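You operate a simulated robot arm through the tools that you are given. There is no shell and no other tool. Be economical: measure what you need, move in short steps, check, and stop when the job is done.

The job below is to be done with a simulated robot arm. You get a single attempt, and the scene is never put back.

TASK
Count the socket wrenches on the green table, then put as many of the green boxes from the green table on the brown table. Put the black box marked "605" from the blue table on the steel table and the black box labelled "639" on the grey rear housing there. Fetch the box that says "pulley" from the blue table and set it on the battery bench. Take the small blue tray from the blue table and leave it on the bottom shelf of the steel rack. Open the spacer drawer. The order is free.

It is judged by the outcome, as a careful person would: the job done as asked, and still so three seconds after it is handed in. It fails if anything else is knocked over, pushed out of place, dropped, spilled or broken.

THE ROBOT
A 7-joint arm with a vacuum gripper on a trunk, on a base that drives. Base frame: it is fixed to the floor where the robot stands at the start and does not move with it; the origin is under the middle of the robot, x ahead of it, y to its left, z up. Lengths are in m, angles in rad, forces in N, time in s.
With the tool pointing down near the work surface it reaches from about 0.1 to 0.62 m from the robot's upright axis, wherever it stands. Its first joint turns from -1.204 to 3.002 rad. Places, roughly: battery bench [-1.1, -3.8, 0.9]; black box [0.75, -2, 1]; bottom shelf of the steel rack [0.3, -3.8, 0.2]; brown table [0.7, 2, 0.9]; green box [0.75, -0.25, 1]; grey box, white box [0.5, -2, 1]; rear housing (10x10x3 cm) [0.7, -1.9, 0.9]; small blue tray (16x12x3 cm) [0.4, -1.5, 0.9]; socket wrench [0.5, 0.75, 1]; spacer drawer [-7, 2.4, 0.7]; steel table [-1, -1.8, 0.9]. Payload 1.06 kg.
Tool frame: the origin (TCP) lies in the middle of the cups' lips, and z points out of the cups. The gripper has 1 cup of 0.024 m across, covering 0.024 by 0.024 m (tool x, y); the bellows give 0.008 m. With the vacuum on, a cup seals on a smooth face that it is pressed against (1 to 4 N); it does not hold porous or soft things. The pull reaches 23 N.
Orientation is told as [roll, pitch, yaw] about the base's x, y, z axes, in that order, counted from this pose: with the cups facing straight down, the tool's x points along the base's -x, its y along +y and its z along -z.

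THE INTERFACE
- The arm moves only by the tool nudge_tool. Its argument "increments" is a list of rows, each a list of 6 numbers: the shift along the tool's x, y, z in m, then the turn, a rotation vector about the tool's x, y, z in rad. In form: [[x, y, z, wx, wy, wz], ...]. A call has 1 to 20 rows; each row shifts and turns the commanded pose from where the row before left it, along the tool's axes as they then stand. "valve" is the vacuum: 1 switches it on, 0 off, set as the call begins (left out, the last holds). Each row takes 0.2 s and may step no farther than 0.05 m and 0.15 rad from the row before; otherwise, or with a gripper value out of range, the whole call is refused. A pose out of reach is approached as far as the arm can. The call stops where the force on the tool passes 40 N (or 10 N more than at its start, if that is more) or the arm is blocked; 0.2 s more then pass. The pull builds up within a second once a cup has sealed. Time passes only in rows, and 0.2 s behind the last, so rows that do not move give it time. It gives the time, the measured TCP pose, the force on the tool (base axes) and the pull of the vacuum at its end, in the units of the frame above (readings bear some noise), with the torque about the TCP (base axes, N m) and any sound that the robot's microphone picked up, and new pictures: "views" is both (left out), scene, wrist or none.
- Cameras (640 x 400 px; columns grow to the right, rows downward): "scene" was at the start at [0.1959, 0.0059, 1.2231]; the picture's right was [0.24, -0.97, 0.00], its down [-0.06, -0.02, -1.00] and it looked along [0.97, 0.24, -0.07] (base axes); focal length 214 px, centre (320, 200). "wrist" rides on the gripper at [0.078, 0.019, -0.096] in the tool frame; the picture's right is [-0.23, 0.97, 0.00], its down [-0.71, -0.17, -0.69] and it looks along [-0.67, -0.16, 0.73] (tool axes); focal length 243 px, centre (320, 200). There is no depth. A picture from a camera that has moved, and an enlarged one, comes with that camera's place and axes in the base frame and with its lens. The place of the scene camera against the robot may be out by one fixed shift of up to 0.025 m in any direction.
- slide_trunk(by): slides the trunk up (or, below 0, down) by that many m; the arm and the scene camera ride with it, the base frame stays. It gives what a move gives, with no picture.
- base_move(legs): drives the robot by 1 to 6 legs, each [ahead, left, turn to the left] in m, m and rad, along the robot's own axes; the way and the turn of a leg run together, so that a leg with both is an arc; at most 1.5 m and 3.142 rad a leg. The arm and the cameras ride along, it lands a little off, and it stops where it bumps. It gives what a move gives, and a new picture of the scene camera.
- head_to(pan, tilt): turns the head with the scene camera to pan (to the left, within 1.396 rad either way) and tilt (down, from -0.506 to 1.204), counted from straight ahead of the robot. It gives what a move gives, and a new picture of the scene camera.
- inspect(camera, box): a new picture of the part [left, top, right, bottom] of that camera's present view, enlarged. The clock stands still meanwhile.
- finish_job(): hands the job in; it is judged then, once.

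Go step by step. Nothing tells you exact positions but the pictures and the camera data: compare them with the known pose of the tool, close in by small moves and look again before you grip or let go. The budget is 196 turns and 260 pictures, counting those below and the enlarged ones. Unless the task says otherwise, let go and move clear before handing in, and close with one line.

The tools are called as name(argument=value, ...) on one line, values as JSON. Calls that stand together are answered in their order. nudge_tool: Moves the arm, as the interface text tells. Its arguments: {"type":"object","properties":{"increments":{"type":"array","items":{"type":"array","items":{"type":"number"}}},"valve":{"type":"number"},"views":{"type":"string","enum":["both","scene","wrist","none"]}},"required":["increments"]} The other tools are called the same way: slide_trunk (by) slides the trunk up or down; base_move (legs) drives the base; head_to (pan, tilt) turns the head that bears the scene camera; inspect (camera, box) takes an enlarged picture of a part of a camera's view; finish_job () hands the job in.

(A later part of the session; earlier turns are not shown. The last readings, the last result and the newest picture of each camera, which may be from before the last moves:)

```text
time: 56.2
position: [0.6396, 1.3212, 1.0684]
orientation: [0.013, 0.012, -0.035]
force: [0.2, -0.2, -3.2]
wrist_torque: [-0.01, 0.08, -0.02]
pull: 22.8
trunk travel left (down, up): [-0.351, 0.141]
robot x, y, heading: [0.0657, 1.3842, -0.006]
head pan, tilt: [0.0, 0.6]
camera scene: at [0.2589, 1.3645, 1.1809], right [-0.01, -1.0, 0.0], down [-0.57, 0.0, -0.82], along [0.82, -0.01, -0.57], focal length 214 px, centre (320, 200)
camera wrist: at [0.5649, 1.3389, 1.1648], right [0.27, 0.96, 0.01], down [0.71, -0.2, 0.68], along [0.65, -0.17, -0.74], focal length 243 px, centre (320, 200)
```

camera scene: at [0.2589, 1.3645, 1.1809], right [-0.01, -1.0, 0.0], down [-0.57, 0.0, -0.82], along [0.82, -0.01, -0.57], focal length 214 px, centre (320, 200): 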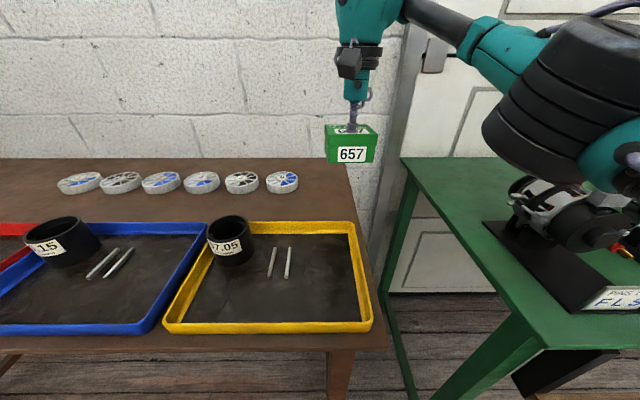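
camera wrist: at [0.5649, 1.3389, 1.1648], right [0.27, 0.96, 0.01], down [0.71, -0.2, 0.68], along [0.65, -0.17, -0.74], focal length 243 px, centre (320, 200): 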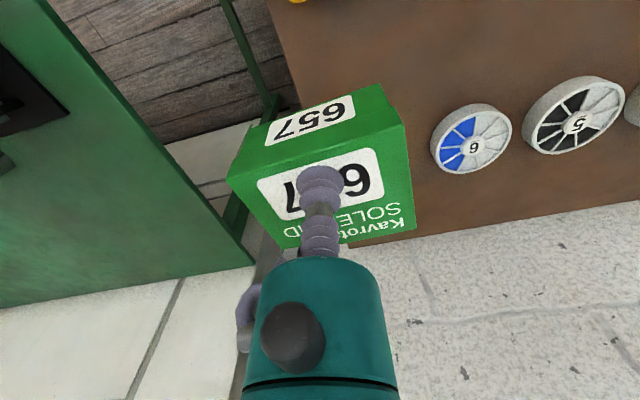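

The table's right edge is at y≈1.29, so I'll shift to y≈1.37, x≈0.652 and descend.

nudge_tool(increments=[[-0.012, 0.025, 0.02, 0, 0, 0], [0, 0.023, 0.03, 0, 0, 0], [0, 0, 0.04, 0, 0, 0], [0, 0, 0.02, 0, 0, 0], [0, 0, 0, 0, 0, 0]], views="both")

```text
time: 57.4
position: [0.6519, 1.3696, 0.9574]
orientation: [0.011, 0.011, -0.037]
force: [0.1, -0.2, -4.0]
wrist_torque: [-0.01, 0.06, -0.02]
pull: 22.6
trunk travel left (down, up): [-0.351, 0.141]
robot x, y, heading: [0.0625, 1.3801, -0.008]
head pan, tilt: [0.0, 0.6]
camera scene: at [0.2586, 1.3644, 1.1809], right [-0.01, -1.0, 0.0], down [-0.57, 0.0, -0.82], along [0.82, -0.01, -0.57], focal length 214 px, centre (320, 200)
camera wrist: at [0.5754, 1.3889, 1.0538], right [0.27, 0.96, 0.01], down [0.71, -0.21, 0.68], along [0.65, -0.18, -0.74], focal length 243 px, centre (320, 200)
```

scene: 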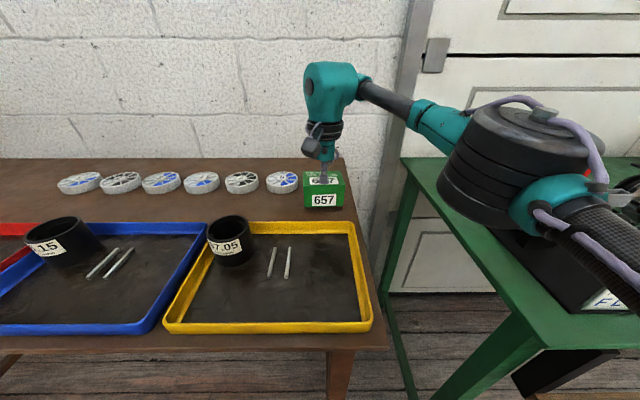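
wrist: 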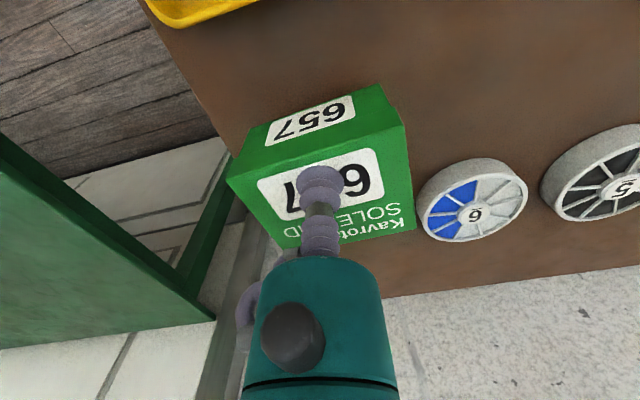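

The elbow looks close to an alternator on the green table; I'll check before going lower.

head_to(pan=-0.6, tilt=0.6)

```text
time: 58.4
position: [0.6507, 1.3685, 0.9572]
orientation: [0.012, 0.01, -0.034]
force: [-0.3, -1.1, -3.9]
wrist_torque: [0.01, 0.06, 0.03]
pull: 22.9
trunk travel left (down, up): [-0.351, 0.141]
robot x, y, heading: [0.0658, 1.3807, -0.009]
head pan, tilt: [-0.6, 0.6]
camera scene: at [0.2428, 1.3147, 1.1809], right [-0.57, -0.82, 0.0], down [-0.46, 0.32, -0.82], along [0.68, -0.47, -0.57], focal length 214 px, centre (320, 200)
```

scene: 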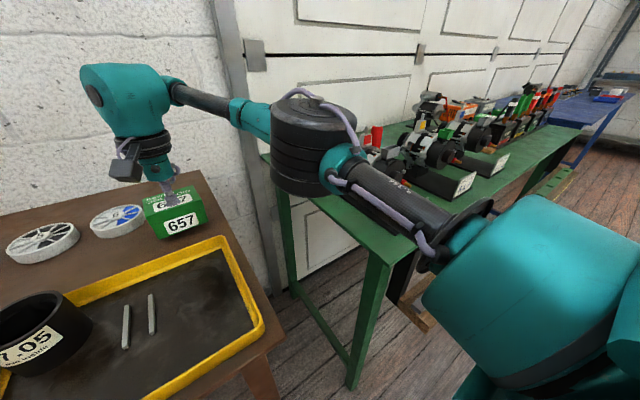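

Elbow hangs over the green table's end, near alternator 1. I'll lift slightly and shift the base left 0.09 so everything has more room.

nudge_tool(increments=[[0, 0, -0.03, 0, 0, 0]], views="none")

base_move(legs=[[0, 0.09, 0]])

nudge_tool(increments=[[0, 0, 0.02, 0, 0, 0]], views="both")

```text
time: 58.8
position: [0.6511, 1.3693, 0.9888]
orientation: [0.012, 0.01, -0.035]
force: [0.5, -0.6, -3.1]
wrist_torque: [0.01, 0.06, 0.02]
pull: 22.9
trunk travel left (down, up): [-0.351, 0.141]
robot x, y, heading: [0.063, 1.38, -0.008]
head pan, tilt: [-0.6, 0.6]
```

```text
time: 60.2
position: [0.6522, 1.4584, 0.9883]
orientation: [0.012, 0.012, -0.035]
force: [-0.1, -0.6, -4.2]
wrist_torque: [-0.03, 0.07, 0.0]
pull: 23.2
trunk travel left (down, up): [-0.351, 0.141]
robot x, y, heading: [0.0635, 1.4716, -0.005]
head pan, tilt: [-0.6, 0.6]
camera scene: at [0.2434, 1.4038, 1.1809], right [-0.57, -0.82, 0.0], down [-0.46, 0.32, -0.83], along [0.68, -0.47, -0.56], focal length 214 px, centre (320, 200)
```

scene: 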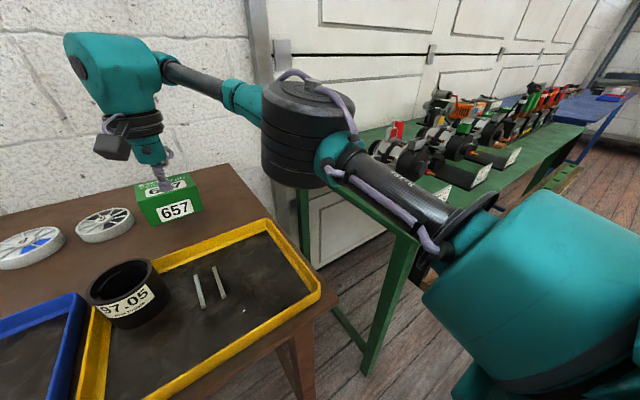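

```text
time: 60.6
position: [0.6528, 1.4579, 0.9666]
orientation: [0.013, 0.011, -0.036]
force: [-1.0, 0.5, -3.7]
wrist_torque: [-0.02, 0.08, 0.0]
pull: 23.0
trunk travel left (down, up): [-0.351, 0.141]
robot x, y, heading: [0.0655, 1.4715, -0.006]
head pan, tilt: [-0.6, 0.6]
camera scene: at [0.2436, 1.4034, 1.1809], right [-0.57, -0.82, 0.0], down [-0.46, 0.32, -0.82], along [0.68, -0.47, -0.57], focal length 214 px, centre (320, 200)
camera wrist: at [0.5768, 1.4777, 1.0647], right [0.27, 0.96, 0.01], down [0.71, -0.2, 0.68], along [0.65, -0.17, -0.74], focal length 243 px, centre (320, 200)
```

scene: 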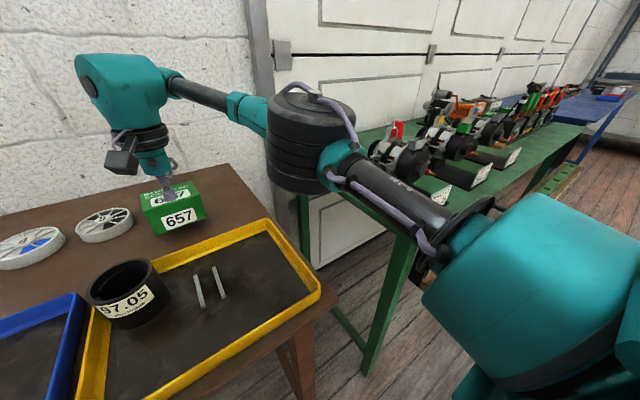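
wrist: 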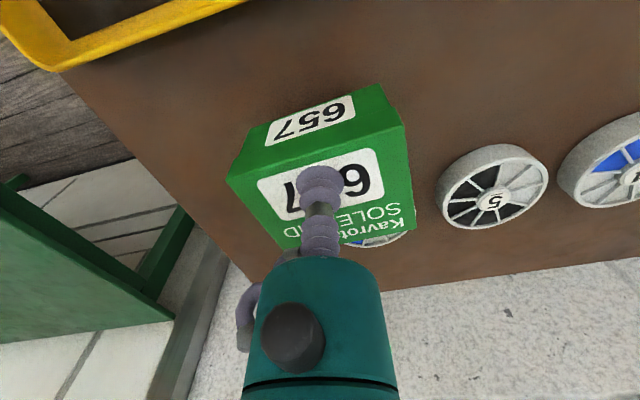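

Good clearance all round. Descend in small steps until contact.

nudge_tool(increments=[[0.008, 0, 0.015, 0, 0, 0], [0, 0, 0.008, 0, 0, 0], [0, 0, 0.005, 0, 0, 0], [0, 0, 0, 0, 0, 0]], views="none")

```text
time: 61.6
position: [0.6441, 1.4589, 0.9415]
orientation: [0.012, 0.008, -0.034]
force: [0.3, 0.0, -3.7]
wrist_torque: [-0.01, 0.06, 0.05]
pull: 23.1
trunk travel left (down, up): [-0.351, 0.141]
robot x, y, heading: [0.0665, 1.4727, -0.006]
head pan, tilt: [-0.6, 0.6]
```

nudge_tool(increments=[[0, 0, 0.005, 0, 0, 0], [0, 0, 0.005, 0, 0, 0], [0, 0, 0, 0, 0, 0]], views="none")

```text
time: 62.5
position: [0.6429, 1.4607, 0.932]
orientation: [0.013, 0.006, -0.036]
force: [0.6, 4.0, 17.8]
wrist_torque: [-0.11, -0.13, -0.03]
pull: 22.9
trunk travel left (down, up): [-0.351, 0.141]
robot x, y, heading: [0.0662, 1.4706, -0.008]
head pan, tilt: [-0.6, 0.6]
```

Contact at 0.934. Release and lift.

nudge_tool(increments=[[0, 0, -0.002, 0, 0, 0], [0, 0, 0, 0, 0, 0], [0, 0, 0, 0, 0, 0], [0, 0, 0, 0, 0, 0], [0, 0, -0.01, 0, 0, 0], [0, 0, -0.03, 0, 0, 0], [0, 0, -0.045, 0, 0, 0], [0.02, 0, -0.045, 0, 0, 0]], valve=0, views="both")

```text
time: 64.2
position: [0.6241, 1.46, 1.0644]
orientation: [0.014, 0.01, -0.032]
force: [0.5, 0.2, -0.5]
wrist_torque: [0.01, -0.02, -0.03]
pull: 0.0
trunk travel left (down, up): [-0.351, 0.141]
robot x, y, heading: [0.0655, 1.4727, -0.004]
head pan, tilt: [-0.6, 0.6]
camera scene: at [0.2427, 1.4035, 1.181], right [-0.57, -0.82, 0.0], down [-0.46, 0.32, -0.83], along [0.68, -0.47, -0.56], focal length 214 px, centre (320, 200)
camera wrist: at [0.5475, 1.4772, 1.1623], right [0.27, 0.96, 0.01], down [0.71, -0.2, 0.68], along [0.65, -0.17, -0.74], focal length 243 px, centre (320, 200)
```

scene: 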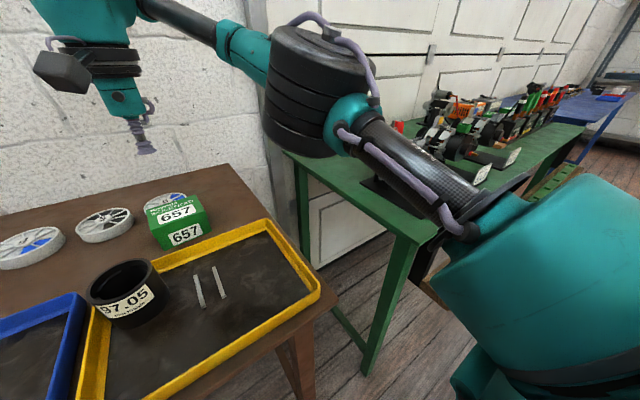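
wrist: 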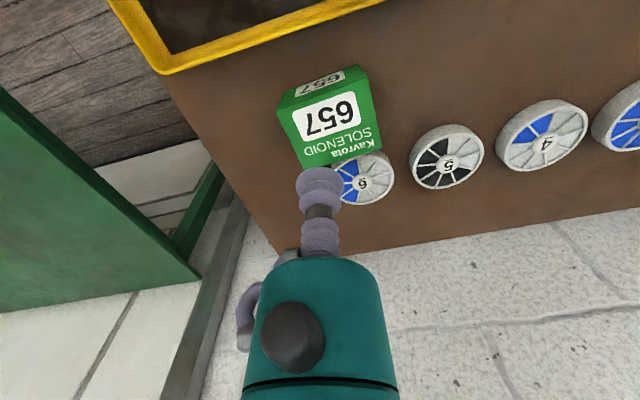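

Placed well. Now retract and drive back toward green box 623 (≈[0.66, 0.06]).

nudge_tool(increments=[[0.03, 0, -0.035, 0, 0, 0], [0.03, 0, -0.035, 0, 0, 0], [0.045, 0, -0.02, 0, 0, 0], [0.045, 0, -0.02, 0, 0, 0]], views="none")

base_move(legs=[[-0.18, 0, 0], [0, -1.4, 0], [0.15, 0, 0]])

head_to(pan=-0.1, tilt=0.5)

nudge_tool(increments=[[-0.03, 0, 0, 0, 0, 0]], views="wrist")

```text
time: 65.2
position: [0.4767, 1.4646, 1.1759]
orientation: [0.013, 0.01, -0.034]
force: [0.1, 0.4, -0.2]
wrist_torque: [-0.01, 0.0, 0.0]
pull: 0.0
trunk travel left (down, up): [-0.351, 0.141]
robot x, y, heading: [0.067, 1.4696, -0.009]
head pan, tilt: [-0.6, 0.6]
```

```text
time: 79.8
position: [0.4504, 0.0731, 1.1754]
orientation: [0.012, 0.011, -0.019]
force: [0.3, 0.1, -0.4]
wrist_torque: [0.0, 0.03, -0.01]
pull: 0.1
trunk travel left (down, up): [-0.351, 0.141]
robot x, y, heading: [0.0388, 0.0699, 0.008]
head pan, tilt: [-0.6, 0.6]
camera scene: at [0.2175, 0.0067, 1.1809], right [-0.56, -0.83, 0.0], down [-0.47, 0.31, -0.82], along [0.68, -0.46, -0.57], focal length 214 px, centre (320, 200)
```

scene: 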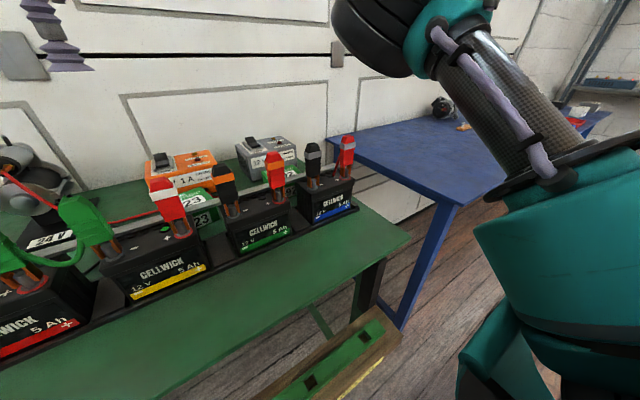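

```text
time: 80.7
position: [0.4515, 0.071, 1.1764]
orientation: [0.012, 0.009, -0.021]
force: [-0.7, -0.5, 0.1]
wrist_torque: [0.0, -0.01, 0.01]
pull: 0.0
trunk travel left (down, up): [-0.351, 0.141]
robot x, y, heading: [0.0389, 0.0739, 0.012]
head pan, tilt: [-0.099, 0.499]
camera scene: at [0.234, 0.0477, 1.19], right [-0.09, -1.0, 0.0], down [-0.48, 0.04, -0.88], along [0.87, -0.08, -0.48], focal length 214 px, centre (320, 200)
```

scene: 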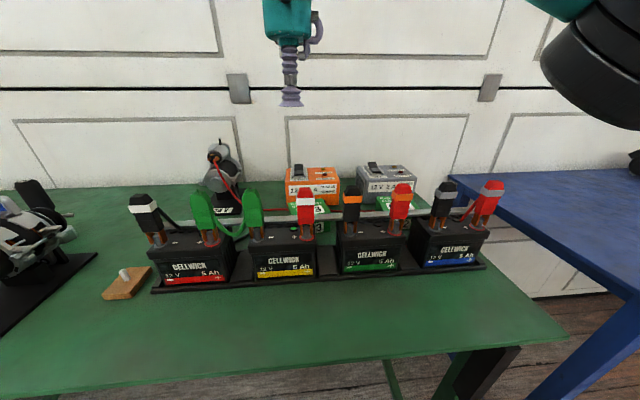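

```text
time: 81.1
position: [0.4836, 0.0717, 1.176]
orientation: [0.012, 0.01, -0.019]
force: [0.5, -0.7, 0.2]
wrist_torque: [0.0, -0.03, 0.02]
pull: 0.2
trunk travel left (down, up): [-0.351, 0.141]
robot x, y, heading: [0.0405, 0.0713, 0.009]
head pan, tilt: [-0.099, 0.499]
camera wrist: at [0.4054, 0.0891, 1.2733], right [0.25, 0.97, 0.01], down [0.71, -0.19, 0.68], along [0.66, -0.16, -0.74], focal length 243 px, centre (320, 200)
```

wrist: 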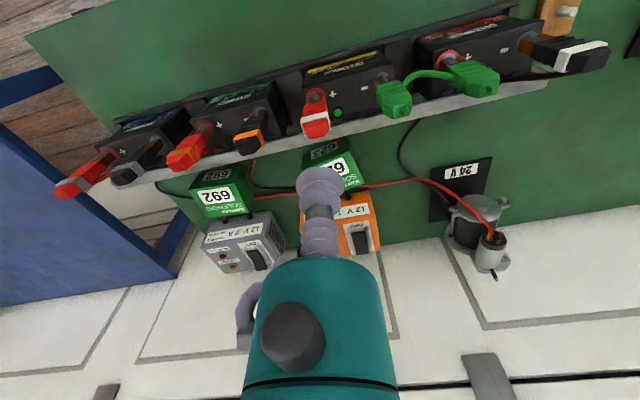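

Box 623 is behind the second battery. To keep the wrist camera clear of the tall plugs I'll yaw the tool ~60° and move over at height, then look.

nudge_tool(increments=[[0, 0, 0, 0, 0, 0.15], [0, 0, 0, 0, 0, 0.15], [0, 0, 0, 0, 0, 0.15], [0, 0, 0, 0, 0, 0.15], [0, 0, 0, 0, 0, 0.15], [0, 0, 0, 0, 0, 0.15], [0, 0, 0, 0, 0, 0.15]], views="both")

```text
time: 82.7
position: [0.4811, 0.0703, 1.1756]
orientation: [-0.001, 0.014, -1.074]
force: [0.2, 0.5, -0.5]
wrist_torque: [0.01, 0.0, 0.01]
pull: 0.1
trunk travel left (down, up): [-0.351, 0.141]
robot x, y, heading: [0.0367, 0.0702, 0.003]
head pan, tilt: [-0.099, 0.499]
camera scene: at [0.2341, 0.0478, 1.19], right [-0.09, -1.0, 0.0], down [-0.48, 0.04, -0.88], along [0.87, -0.08, -0.48], focal length 214 px, centre (320, 200)
camera wrist: at [0.4617, 0.1459, 1.2729], right [0.97, 0.26, -0.01], down [0.2, -0.71, 0.67], along [0.17, -0.65, -0.74], focal length 243 px, centre (320, 200)
```

scene: 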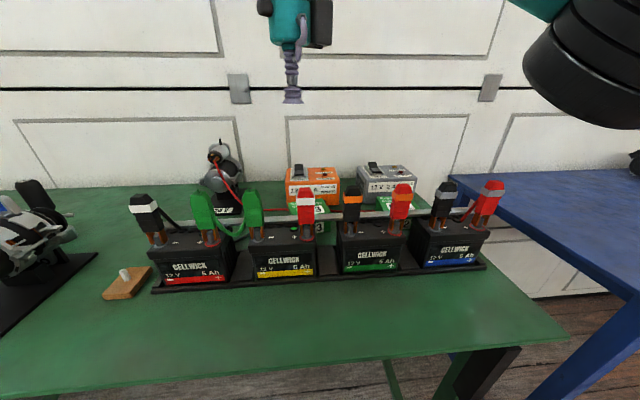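
wrist: 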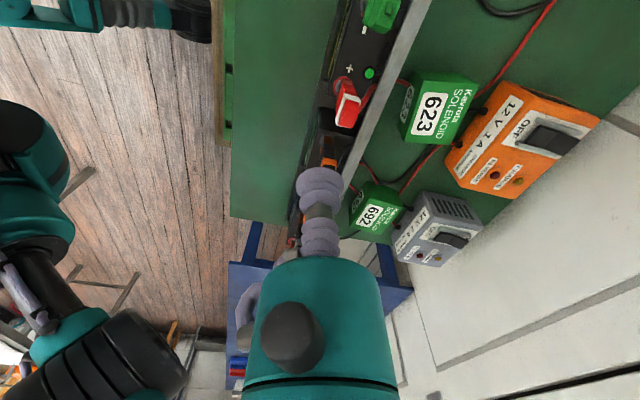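

Box 623's top centre ≈[0.656, 0.053]. Moving over it with the plugs cleared, then look.

nudge_tool(increments=[[-0.02, 0.029, 0.0, 0, 0, 0], [-0.02, 0.029, 0.01, 0, 0, 0], [-0.02, 0.029, 0.02, 0, 0, 0], [-0.02, 0.029, 0.03, 0, 0, 0], [-0.01, 0.015, 0.03, 0, 0, 0]], views="both")

```text
time: 83.9
position: [0.6234, 0.0571, 1.077]
orientation: [-0.003, 0.019, -1.068]
force: [-0.5, -0.2, -0.2]
wrist_torque: [-0.01, 0.0, -0.01]
pull: 0.0
out of reach, approached as far as the arm can: row 4
trunk travel left (down, up): [-0.351, 0.141]
robot x, y, heading: [0.0374, 0.0723, 0.004]
head pan, tilt: [-0.099, 0.499]
camera scene: at [0.2342, 0.048, 1.19], right [-0.09, -1.0, 0.0], down [-0.48, 0.04, -0.88], along [0.87, -0.08, -0.48], focal length 214 px, centre (320, 200)
camera wrist: at [0.6038, 0.132, 1.1743], right [0.96, 0.26, 0.0], down [0.2, -0.71, 0.67], along [0.17, -0.65, -0.74], focal length 243 px, centre (320, 200)
```

scene: 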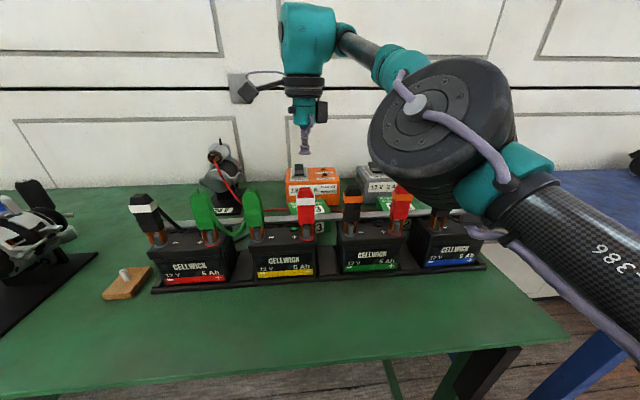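
wrist: 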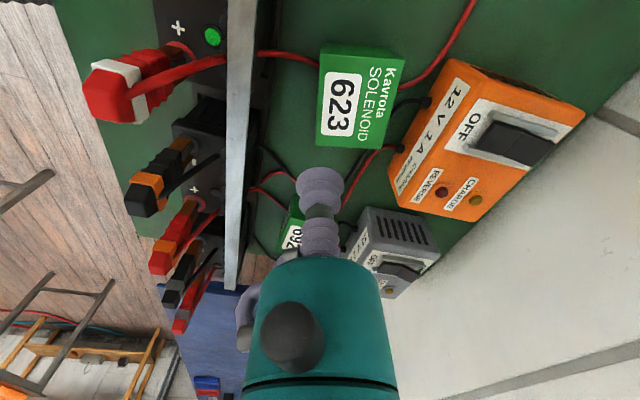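

The elbow would come down onto battery plugs in this posture. I'll raise the trunk (elbow goes up with it) and drive a bit nearer instead.

slide_trunk(by=0.135)

base_move(legs=[[0.06, 0, 0]])

nudge_tool(increments=[[0, 0, 0.04, 0, 0, 0], [0, 0, 0.04, 0, 0, 0], [0, 0, 0.03, 0, 0, 0]], views="both")

```text
time: 85.5
position: [0.524, 0.0555, 1.4058]
orientation: [0.32, -0.154, -1.091]
force: [0.9, 0.4, -0.5]
wrist_torque: [0.03, 0.0, 0.0]
pull: 0.0
trunk travel left (down, up): [-0.486, 0.006]
robot x, y, heading: [0.0356, 0.0696, 0.011]
head pan, tilt: [-0.099, 0.499]
```

```text
time: 86.5
position: [0.5836, 0.0558, 1.4055]
orientation: [0.318, -0.154, -1.093]
force: [-0.6, 0.1, 0.7]
wrist_torque: [0.03, 0.03, 0.0]
pull: 0.2
trunk travel left (down, up): [-0.486, 0.006]
robot x, y, heading: [0.0956, 0.0725, 0.01]
head pan, tilt: [-0.099, 0.499]
camera scene: at [0.2127, 0.0476, 1.3402], right [-0.09, -1.0, 0.0], down [-0.48, 0.04, -0.88], along [0.87, -0.08, -0.48], focal length 214 px, centre (320, 200)
```

scene: 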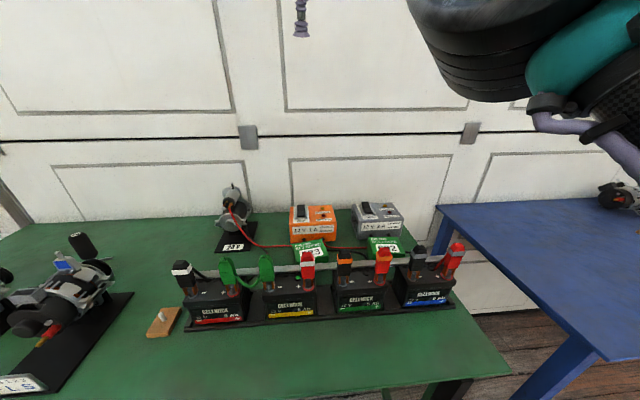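

```text
time: 87.3
position: [0.6209, 0.0593, 1.3017]
orientation: [0.323, -0.154, -1.09]
force: [0.3, 0.1, 0.6]
wrist_torque: [-0.05, 0.01, -0.02]
pull: 0.1
trunk travel left (down, up): [-0.486, 0.006]
robot x, y, heading: [0.0968, 0.0724, 0.01]
head pan, tilt: [-0.099, 0.499]
camera scene: at [0.2121, 0.0474, 1.3403], right [-0.09, -1.0, 0.0], down [-0.48, 0.04, -0.88], along [0.87, -0.08, -0.48], focal length 214 px, centre (320, 200)
camera wrist: at [0.5684, 0.1342, 1.3851], right [0.9, 0.26, 0.34], down [-0.06, -0.72, 0.7], along [0.42, -0.65, -0.63], focal length 243 px, centre (320, 200)
```

scene: 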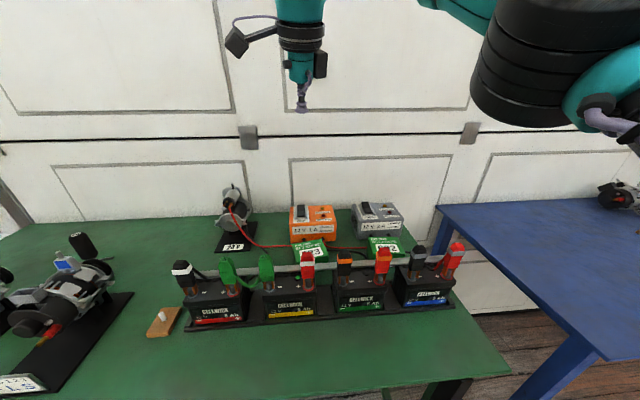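
wrist: 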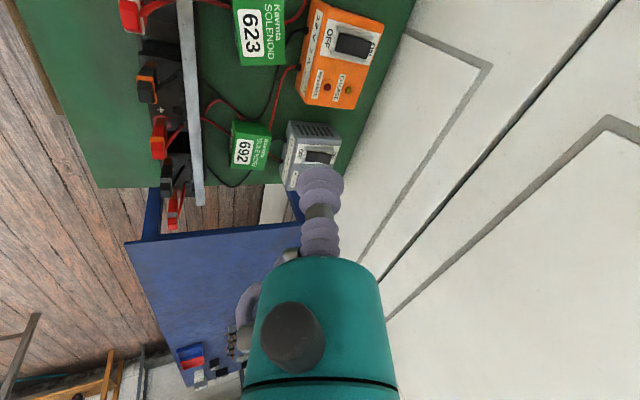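

The arm tilted with the slide (tool leaning ~0.36 rad). I'll level the tool first.

nudge_tool(increments=[[0, 0, 0.02, 0.107, 0.052, 0], [0, 0, 0.02, 0.107, 0.052, 0], [0, 0, 0.02, 0.107, 0.052, 0]], views="none")

```text
time: 88.1
position: [0.6212, 0.0556, 1.2412]
orientation: [0.012, -0.007, -1.072]
force: [0.5, 0.5, -0.1]
wrist_torque: [0.05, 0.0, -0.01]
pull: 0.0
out of reach, approached as far as the arm can: row 2, 3
trunk travel left (down, up): [-0.486, 0.006]
robot x, y, heading: [0.1003, 0.0705, 0.004]
head pan, tilt: [-0.099, 0.499]
```

Level now. Descend to ~1.02 over the box and look.

nudge_tool(increments=[[0, 0, 0.045, 0, 0, 0], [-0.005, 0.007, 0.045, 0, 0, 0], [-0.005, 0.007, 0.045, 0, 0, 0], [-0.005, 0.007, 0.045, 0, 0, 0], [-0.004, 0.008, 0.04, 0, 0, 0]], views="both")

```text
time: 89.3
position: [0.6544, 0.0505, 1.024]
orientation: [-0.002, 0.0, -1.065]
force: [0.1, -0.4, 0.0]
wrist_torque: [0.03, -0.01, -0.04]
pull: 0.1
trunk travel left (down, up): [-0.486, 0.006]
robot x, y, heading: [0.0958, 0.0719, 0.006]
head pan, tilt: [-0.099, 0.499]
camera scene: at [0.2119, 0.0478, 1.3403], right [-0.09, -1.0, 0.0], down [-0.48, 0.04, -0.88], along [0.87, -0.08, -0.48], focal length 214 px, centre (320, 200)
camera wrist: at [0.6349, 0.1277, 1.1189], right [0.96, 0.26, 0.0], down [0.19, -0.7, 0.69], along [0.18, -0.66, -0.73], focal length 243 px, centre (320, 200)
```

scene: 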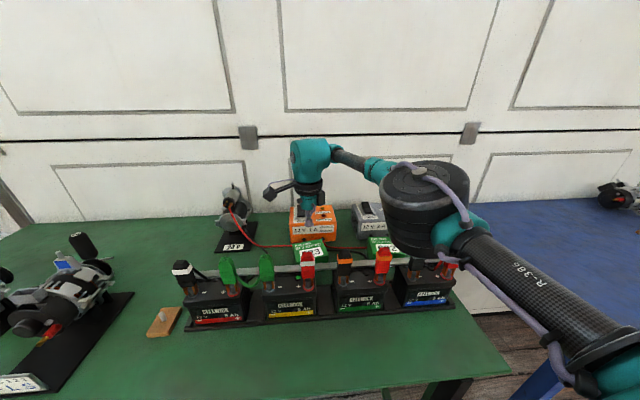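
wrist: 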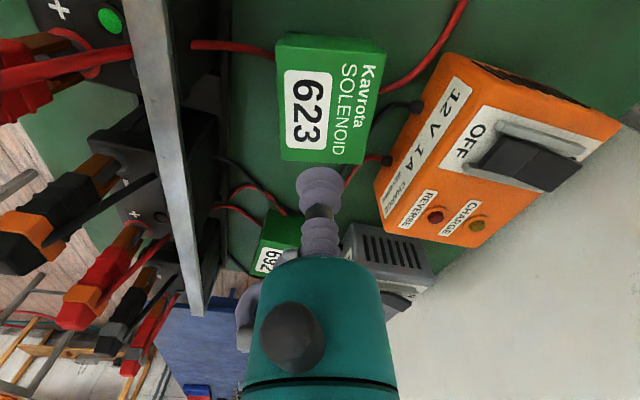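

The elbow would meet battery-4 plugs for box 623. Box 692 (≈[0.652, -0.162]) is better: the elbow then hangs past the battery rack. I'll lift and shift the base right 0.21.

nudge_tool(increments=[[0, 0, -0.045, 0, 0, 0], [0, 0, -0.045, 0, 0, 0], [0, 0, -0.045, 0, 0, 0], [0, 0, -0.035, 0, 0, 0]], views="none")

base_move(legs=[[0, -0.213, 0]])

head_to(pan=-0.3, tilt=0.55)

nudge_tool(increments=[[0, 0, 0.045, 0, 0, 0], [0, 0, 0.045, 0, 0, 0]], views="both")

```text
time: 90.3
position: [0.6391, 0.0535, 1.1808]
orientation: [-0.003, -0.002, -1.065]
force: [-0.1, 0.4, 0.0]
wrist_torque: [-0.01, -0.01, -0.01]
pull: 0.1
out of reach, approached as far as the arm can: row 3
trunk travel left (down, up): [-0.486, 0.006]
robot x, y, heading: [0.0998, 0.0706, 0.01]
head pan, tilt: [-0.099, 0.499]
```

```text
time: 92.8
position: [0.6428, -0.1629, 1.1792]
orientation: [-0.001, -0.002, -1.068]
force: [0.2, 0.1, 0.6]
wrist_torque: [0.01, 0.02, 0.02]
pull: 0.0
trunk travel left (down, up): [-0.486, 0.006]
robot x, y, heading: [0.0984, -0.1404, 0.012]
head pan, tilt: [-0.099, 0.499]
camera scene: at [0.2135, -0.167, 1.3403], right [-0.09, -1.0, 0.0], down [-0.48, 0.04, -0.88], along [0.87, -0.08, -0.48], focal length 214 px, centre (320, 200)
```

scene: 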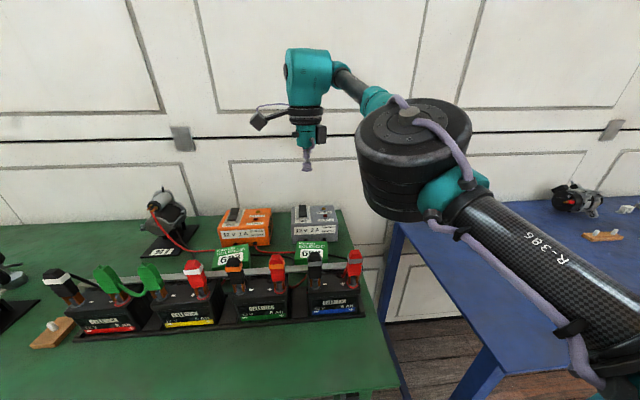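

```text
time: 93.5
position: [0.6425, -0.1618, 1.1797]
orientation: [-0.003, 0.001, -1.068]
force: [0.6, -0.4, -0.6]
wrist_torque: [0.03, 0.03, 0.03]
pull: 0.1
trunk travel left (down, up): [-0.486, 0.006]
robot x, y, heading: [0.0973, -0.1432, 0.006]
head pan, tilt: [-0.3, 0.55]
camera scene: at [0.2089, -0.1842, 1.3358], right [-0.29, -0.96, 0.0], down [-0.5, 0.15, -0.85], along [0.82, -0.24, -0.52], focal length 214 px, centre (320, 200)
```

scene: 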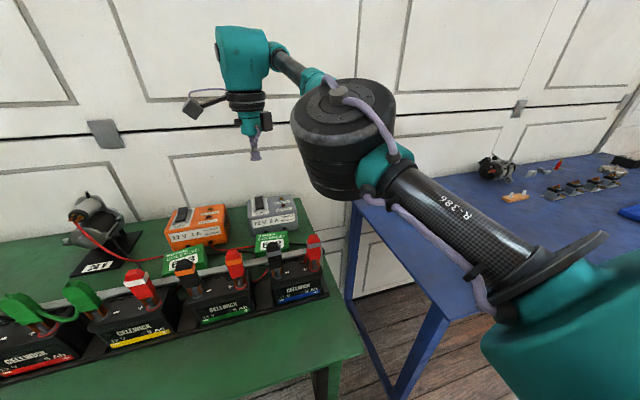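

```text
time: 94.2
position: [0.642, -0.1617, 1.0887]
orientation: [0.0, -0.001, -1.069]
force: [0.1, 0.2, 0.8]
wrist_torque: [-0.01, 0.01, -0.03]
pull: 0.1
trunk travel left (down, up): [-0.486, 0.006]
robot x, y, heading: [0.1015, -0.1397, 0.012]
head pan, tilt: [-0.3, 0.55]
camera scene: at [0.2092, -0.1844, 1.3357], right [-0.29, -0.96, 0.0], down [-0.5, 0.15, -0.85], along [0.82, -0.24, -0.52], focal length 214 px, centre (320, 200)
camera wrist: at [0.6217, -0.0861, 1.1851], right [0.96, 0.26, 0.0], down [0.19, -0.7, 0.69], along [0.18, -0.66, -0.73], focal length 243 px, centre (320, 200)
```

scene: 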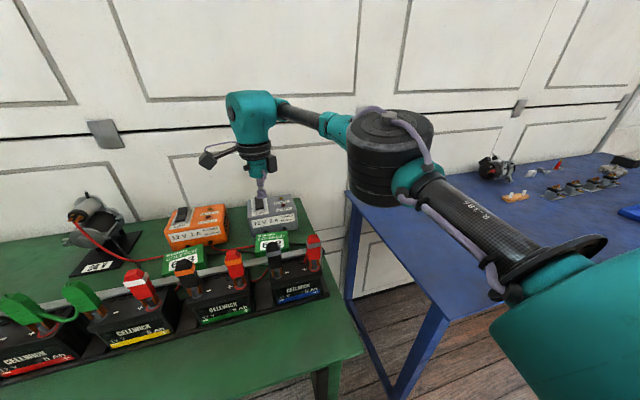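
wrist: 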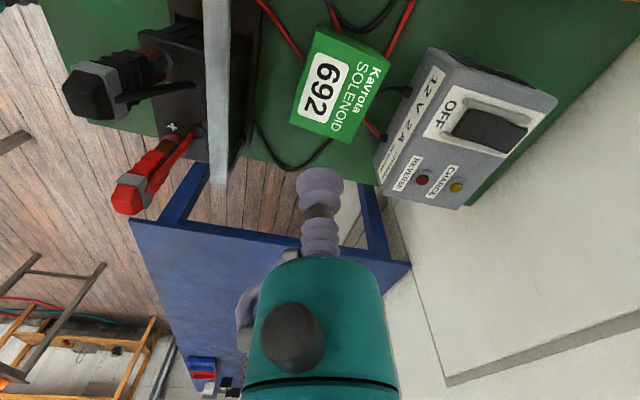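

Elbow is clear now. Box 692 top centre ≈[0.657, -0.159]; descending to just above.

nudge_tool(increments=[[-0.003, 0.007, 0.045, 0, 0, 0], [-0.002, 0.007, 0.045, 0, 0, 0], [0, 0, 0.045, 0, 0, 0]], views="both")

```text
time: 95.0
position: [0.6568, -0.16, 0.9548]
orientation: [-0.001, 0.001, -1.067]
force: [-0.4, -0.9, -0.5]
wrist_torque: [0.01, 0.0, 0.02]
pull: 0.0
trunk travel left (down, up): [-0.486, 0.006]
robot x, y, heading: [0.102, -0.1375, 0.01]
head pan, tilt: [-0.3, 0.55]
camera scene: at [0.2092, -0.1844, 1.3357], right [-0.29, -0.96, 0.0], down [-0.5, 0.15, -0.85], along [0.82, -0.24, -0.52], focal length 214 px, centre (320, 200)
camera wrist: at [0.6363, -0.084, 1.0505], right [0.96, 0.26, 0.0], down [0.19, -0.7, 0.69], along [0.18, -0.66, -0.73], focal length 243 px, centre (320, 200)
```

scene: 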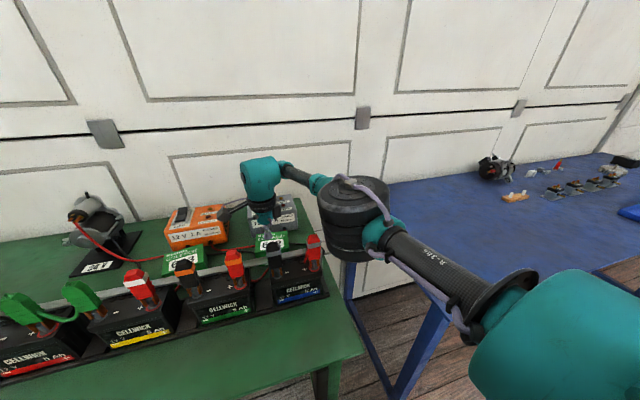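
wrist: 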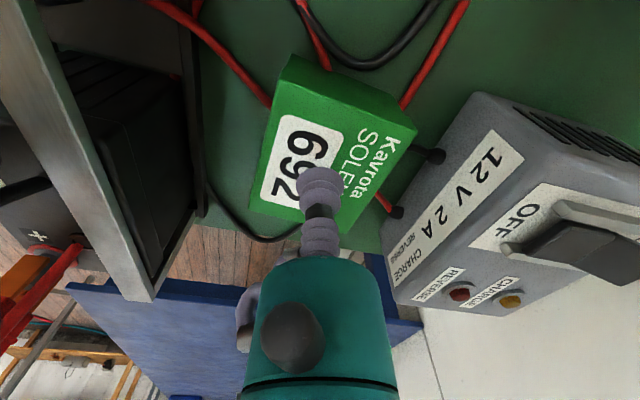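

Elbow and the red plug of battery 4 look close; zooming to check.

inspect(camera="scene", box=[240, 160, 400, 310])

```text
2.67 times, centred on (320, 235) of scene
camera zoom: at [0.2092, -0.1844, 1.3357], right [-0.29, -0.96, 0.0], down [-0.5, 0.15, -0.85], along [0.82, -0.24, -0.52], focal length 572 px, centre (320, 107)
```

zoom: 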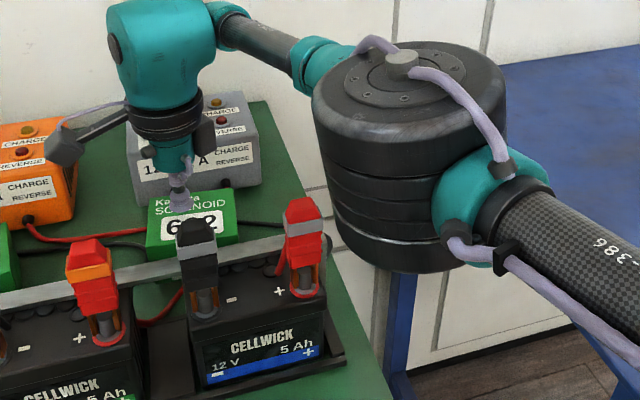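

There's roughly 1.5 cm sideways gap; the remaining drop is only 2.4 cm. I'll shift the grip 8 mm right and press gently with vacuum on.

nudge_tool(increments=[[-0.007, -0.004, 0.01, 0, 0, 0], [0, 0, 0.008, 0, 0, 0], [0, 0, 0.006, 0, 0, 0], [0, 0, 0, 0, 0, 0], [0, 0, 0, 0, 0, 0]], valve=1, views="scene")

inspect(camera="scene", box=[240, 160, 400, 310])

```text
time: 96.2
position: [0.6562, -0.1674, 0.9322]
orientation: [0.002, -0.001, -1.068]
force: [1.3, 1.8, 17.7]
wrist_torque: [-0.01, 0.01, -0.07]
pull: 22.7
trunk travel left (down, up): [-0.486, 0.006]
robot x, y, heading: [0.1022, -0.145, 0.01]
head pan, tilt: [-0.3, 0.55]
camera scene: at [0.2075, -0.1839, 1.336], right [-0.29, -0.96, 0.0], down [-0.5, 0.15, -0.85], along [0.82, -0.25, -0.52], focal length 214 px, centre (320, 200)
```

scene: 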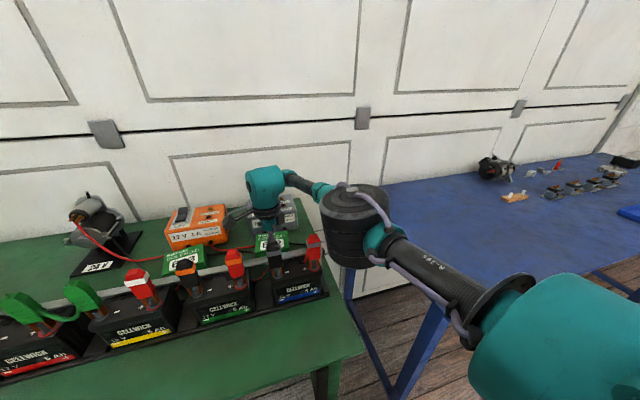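

```text
2.67 times, centred on (320, 235) of scene
camera zoom: at [0.2075, -0.1839, 1.336], right [-0.29, -0.96, 0.0], down [-0.5, 0.15, -0.85], along [0.82, -0.25, -0.52], focal length 572 px, centre (320, 107)
```

zoom: 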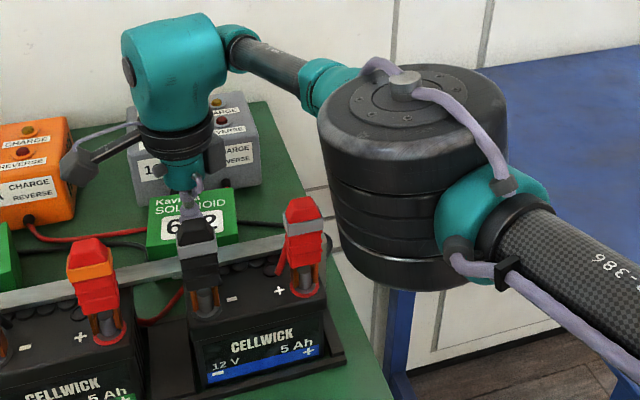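

Sealed and still clear. Lift straight up, then retract only once the box bottom clears the plugs.

nudge_tool(increments=[[0, 0, -0.02, 0, 0, 0], [0, 0, -0.04, 0, 0, 0], [0, 0, -0.04, 0, 0, 0], [0, 0, -0.04, 0, 0, 0], [0, 0, -0.04, 0, 0, 0], [0, 0, -0.04, 0, 0, 0], [0, 0, -0.04, 0, 0, 0]], views="both")

```text
time: 97.8
position: [0.64, -0.1658, 1.1691]
orientation: [-0.003, 0.002, -1.067]
force: [-0.4, 0.2, -3.8]
wrist_torque: [0.0, 0.01, -0.01]
pull: 23.2
out of reach, approached as far as the arm can: row 6, 7
trunk travel left (down, up): [-0.486, 0.006]
robot x, y, heading: [0.0964, -0.1403, 0.008]
head pan, tilt: [-0.3, 0.55]
camera scene: at [0.2084, -0.1851, 1.3358], right [-0.29, -0.96, 0.0], down [-0.5, 0.15, -0.85], along [0.82, -0.24, -0.52], focal length 214 px, centre (320, 200)
camera wrist: at [0.6202, -0.0891, 1.2655], right [0.96, 0.26, 0.0], down [0.19, -0.7, 0.69], along [0.18, -0.66, -0.73], focal length 243 px, centre (320, 200)
```

scene: 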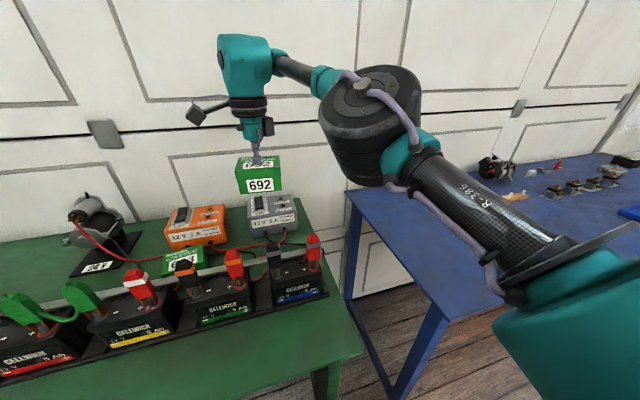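
wrist: 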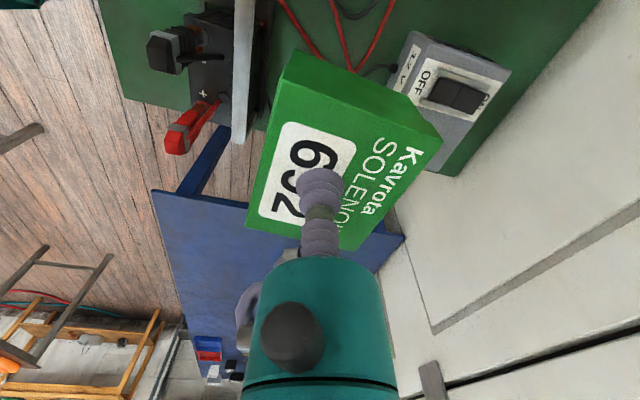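

Now back off and drive to the brown table, aiming for the spot left of box 657 (y≈1.575).

base_move(legs=[[-0.32, 0, 0], [0, 0.87, 0], [0, 0.86, 0]])

head_to(pan=-0.1, tilt=0.55)

```text
time: 114.9
position: [0.3276, 1.5489, 1.1687]
orientation: [-0.001, 0.0, -1.083]
force: [0.2, 0.3, -4.4]
wrist_torque: [0.0, 0.04, 0.03]
pull: 22.5
trunk travel left (down, up): [-0.486, 0.006]
robot x, y, heading: [-0.2172, 1.5799, -0.008]
head pan, tilt: [-0.3, 0.55]
camera scene: at [-0.1041, 1.5355, 1.3357], right [-0.3, -0.95, 0.0], down [-0.5, 0.16, -0.85], along [0.81, -0.26, -0.52], focal length 214 px, centre (320, 200)
```

scene: 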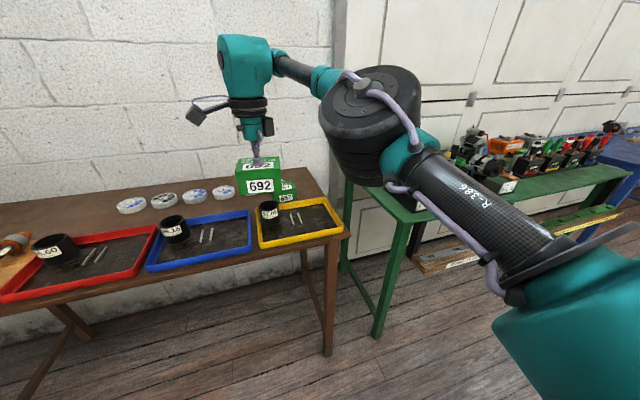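

```text
time: 115.7
position: [0.3275, 1.5478, 1.1689]
orientation: [-0.002, 0.0, -1.082]
force: [-0.8, 0.0, -4.5]
wrist_torque: [0.0, -0.01, 0.01]
pull: 23.2
trunk travel left (down, up): [-0.486, 0.006]
robot x, y, heading: [-0.2144, 1.5799, -0.006]
head pan, tilt: [-0.099, 0.55]
camera scene: at [-0.1004, 1.5529, 1.3357], right [-0.11, -0.99, 0.0], down [-0.52, 0.06, -0.85], along [0.85, -0.09, -0.52], focal length 214 px, centre (320, 200)
```

scene: 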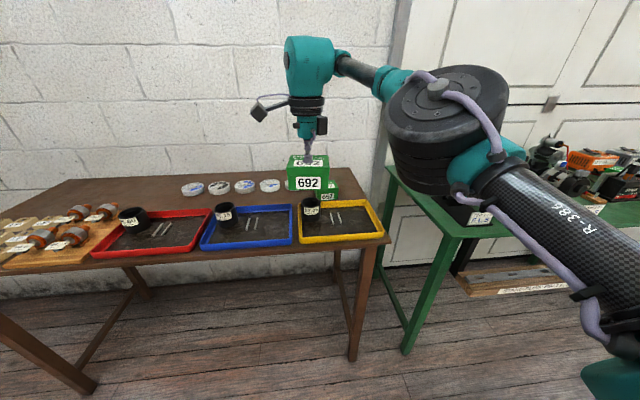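

Drive in: forward 0.305 and left 0.03.

base_move(legs=[[0.0, 0.03, 0.006], [0.305, 0, 0]])

nudge_tool(increments=[[0, 0, 0.04, 0, 0, 0], [0, 0, 0.04, 0, 0, 0], [0, 0, 0.04, 0, 0, 0]], views="both")

```text
time: 118.3
position: [0.6277, 1.5819, 1.1687]
orientation: [0.0, -0.002, -1.076]
force: [0.3, -0.4, -4.3]
wrist_torque: [0.02, 0.04, -0.01]
pull: 22.6
trunk travel left (down, up): [-0.486, 0.006]
robot x, y, heading: [0.0868, 1.6077, 0.003]
head pan, tilt: [-0.099, 0.55]
camera scene: at [0.199, 1.5835, 1.3357], right [-0.1, -0.99, 0.0], down [-0.52, 0.05, -0.85], along [0.85, -0.09, -0.52], focal length 214 px, centre (320, 200)
```

scene: 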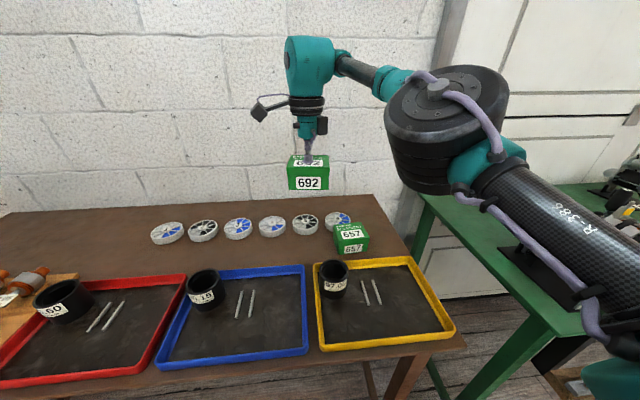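

```text
time: 119.1
position: [0.6304, 1.5809, 1.0468]
orientation: [-0.002, 0.0, -1.077]
force: [0.4, 0.6, -3.5]
wrist_torque: [0.0, 0.07, 0.0]
pull: 22.8
trunk travel left (down, up): [-0.486, 0.006]
robot x, y, heading: [0.0893, 1.6101, -0.002]
head pan, tilt: [-0.099, 0.55]
camera scene: at [0.1989, 1.5835, 1.3356], right [-0.1, -0.99, 0.0], down [-0.52, 0.05, -0.85], along [0.85, -0.09, -0.52], focal length 214 px, centre (320, 200)
camera wrist: at [0.6095, 1.6575, 1.1427], right [0.97, 0.25, 0.0], down [0.19, -0.7, 0.68], along [0.17, -0.66, -0.73], focal length 243 px, centre (320, 200)
```

scene: 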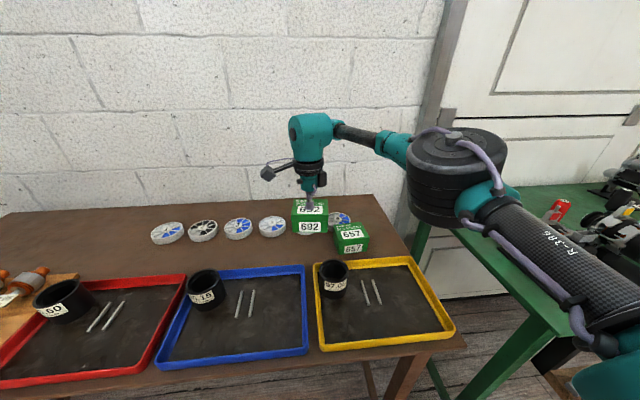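
wrist: 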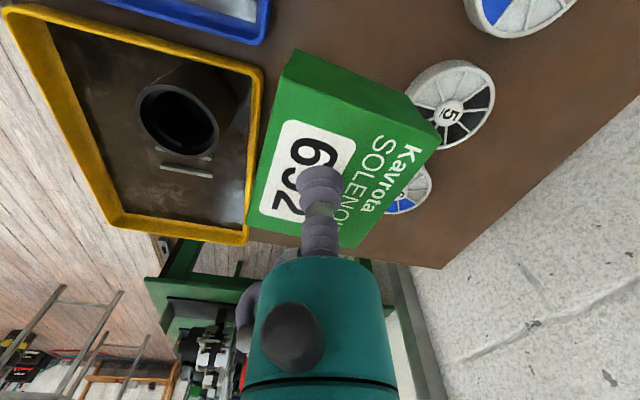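

Fine spot. Shift x +0.013 and descend to contact.

nudge_tool(increments=[[-0.006, 0.0115, 0.04, 0, 0, 0], [0, 0, 0.04, 0, 0, 0], [0, 0, 0.015, 0, 0, 0], [0, 0, 0.008, 0, 0, 0], [0, 0, 0.006, 0, 0, 0], [0, 0, 0, 0, 0, 0]], views="both")

```text
time: 120.5
position: [0.639, 1.5805, 0.9396]
orientation: [0.0, -0.001, -1.077]
force: [1.1, -1.1, -4.3]
wrist_torque: [0.03, -0.02, 0.0]
pull: 22.9
trunk travel left (down, up): [-0.486, 0.006]
robot x, y, heading: [0.0834, 1.6122, -0.004]
head pan, tilt: [-0.099, 0.55]
camera scene: at [0.1984, 1.5835, 1.3357], right [-0.1, -0.99, 0.0], down [-0.52, 0.05, -0.85], along [0.85, -0.09, -0.52], focal length 214 px, centre (320, 200)
camera wrist: at [0.6198, 1.6586, 1.0353], right [0.97, 0.25, 0.0], down [0.19, -0.7, 0.69], along [0.17, -0.66, -0.73], focal length 243 px, centre (320, 200)
```

scene: 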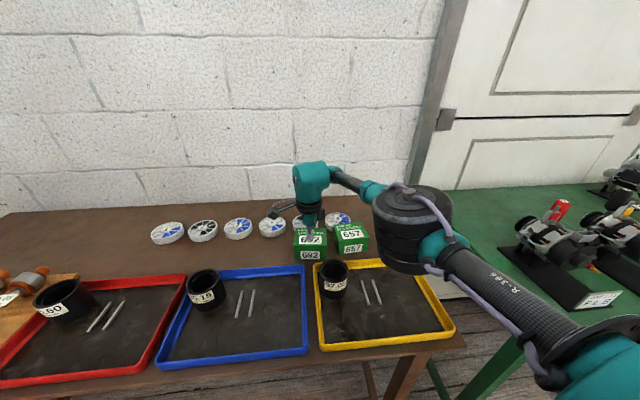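
wrist: 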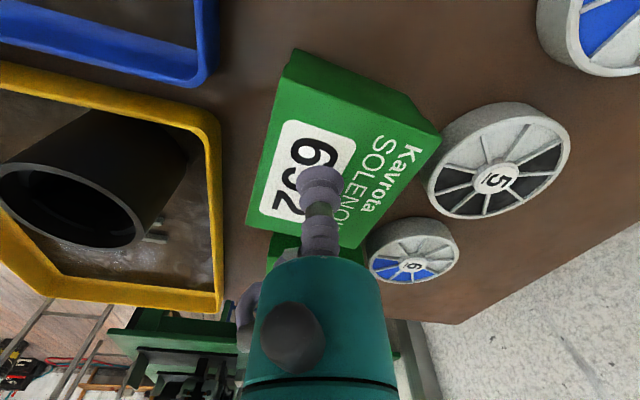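

Lower the last few millimetres, release and rise.

nudge_tool(increments=[[0, 0, 0.005, 0, 0, 0], [0, 0, 0.003, 0, 0, 0], [0, 0, 0, 0, 0, 0]], views="none")

nudge_tool(increments=[[0, 0, 0, 0, 0, 0], [0, 0, 0, 0, 0, 0], [0, 0, 0, 0, 0, 0], [0, 0, -0.01, 0, 0, 0], [0, 0, -0.03, 0, 0, 0], [0, 0, -0.045, 0, 0, 0], [0, 0, -0.045, 0, 0, 0], [0, 0, -0.045, 0, 0, 0]], valve=0, views="scene")

```text
time: 121.3
position: [0.6401, 1.581, 0.9344]
orientation: [0.005, -0.002, -1.077]
force: [4.4, 0.1, 15.8]
wrist_torque: [-0.04, 0.0, 0.11]
pull: 22.9
trunk travel left (down, up): [-0.486, 0.006]
robot x, y, heading: [0.0815, 1.6101, -0.004]
head pan, tilt: [-0.099, 0.55]
```

```text
time: 123.1
position: [0.6392, 1.5831, 1.1071]
orientation: [-0.001, 0.0, -1.078]
force: [0.0, 0.2, -0.8]
wrist_torque: [0.0, 0.0, -0.01]
pull: 0.1
trunk travel left (down, up): [-0.486, 0.006]
robot x, y, heading: [0.0857, 1.6133, -0.0]
head pan, tilt: [-0.099, 0.55]
camera scene: at [0.1976, 1.5839, 1.3358], right [-0.1, -0.99, 0.0], down [-0.52, 0.05, -0.85], along [0.85, -0.09, -0.52], focal length 214 px, centre (320, 200)
```

scene: 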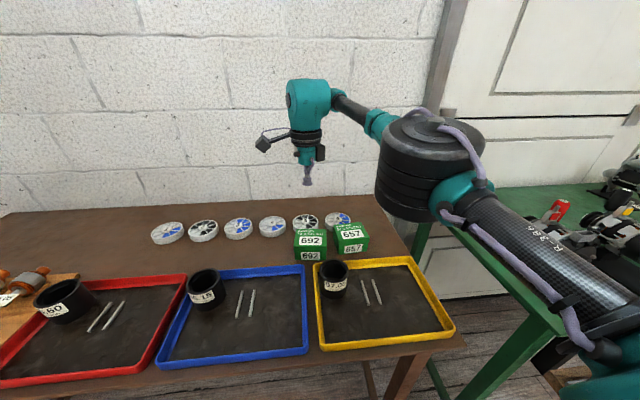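

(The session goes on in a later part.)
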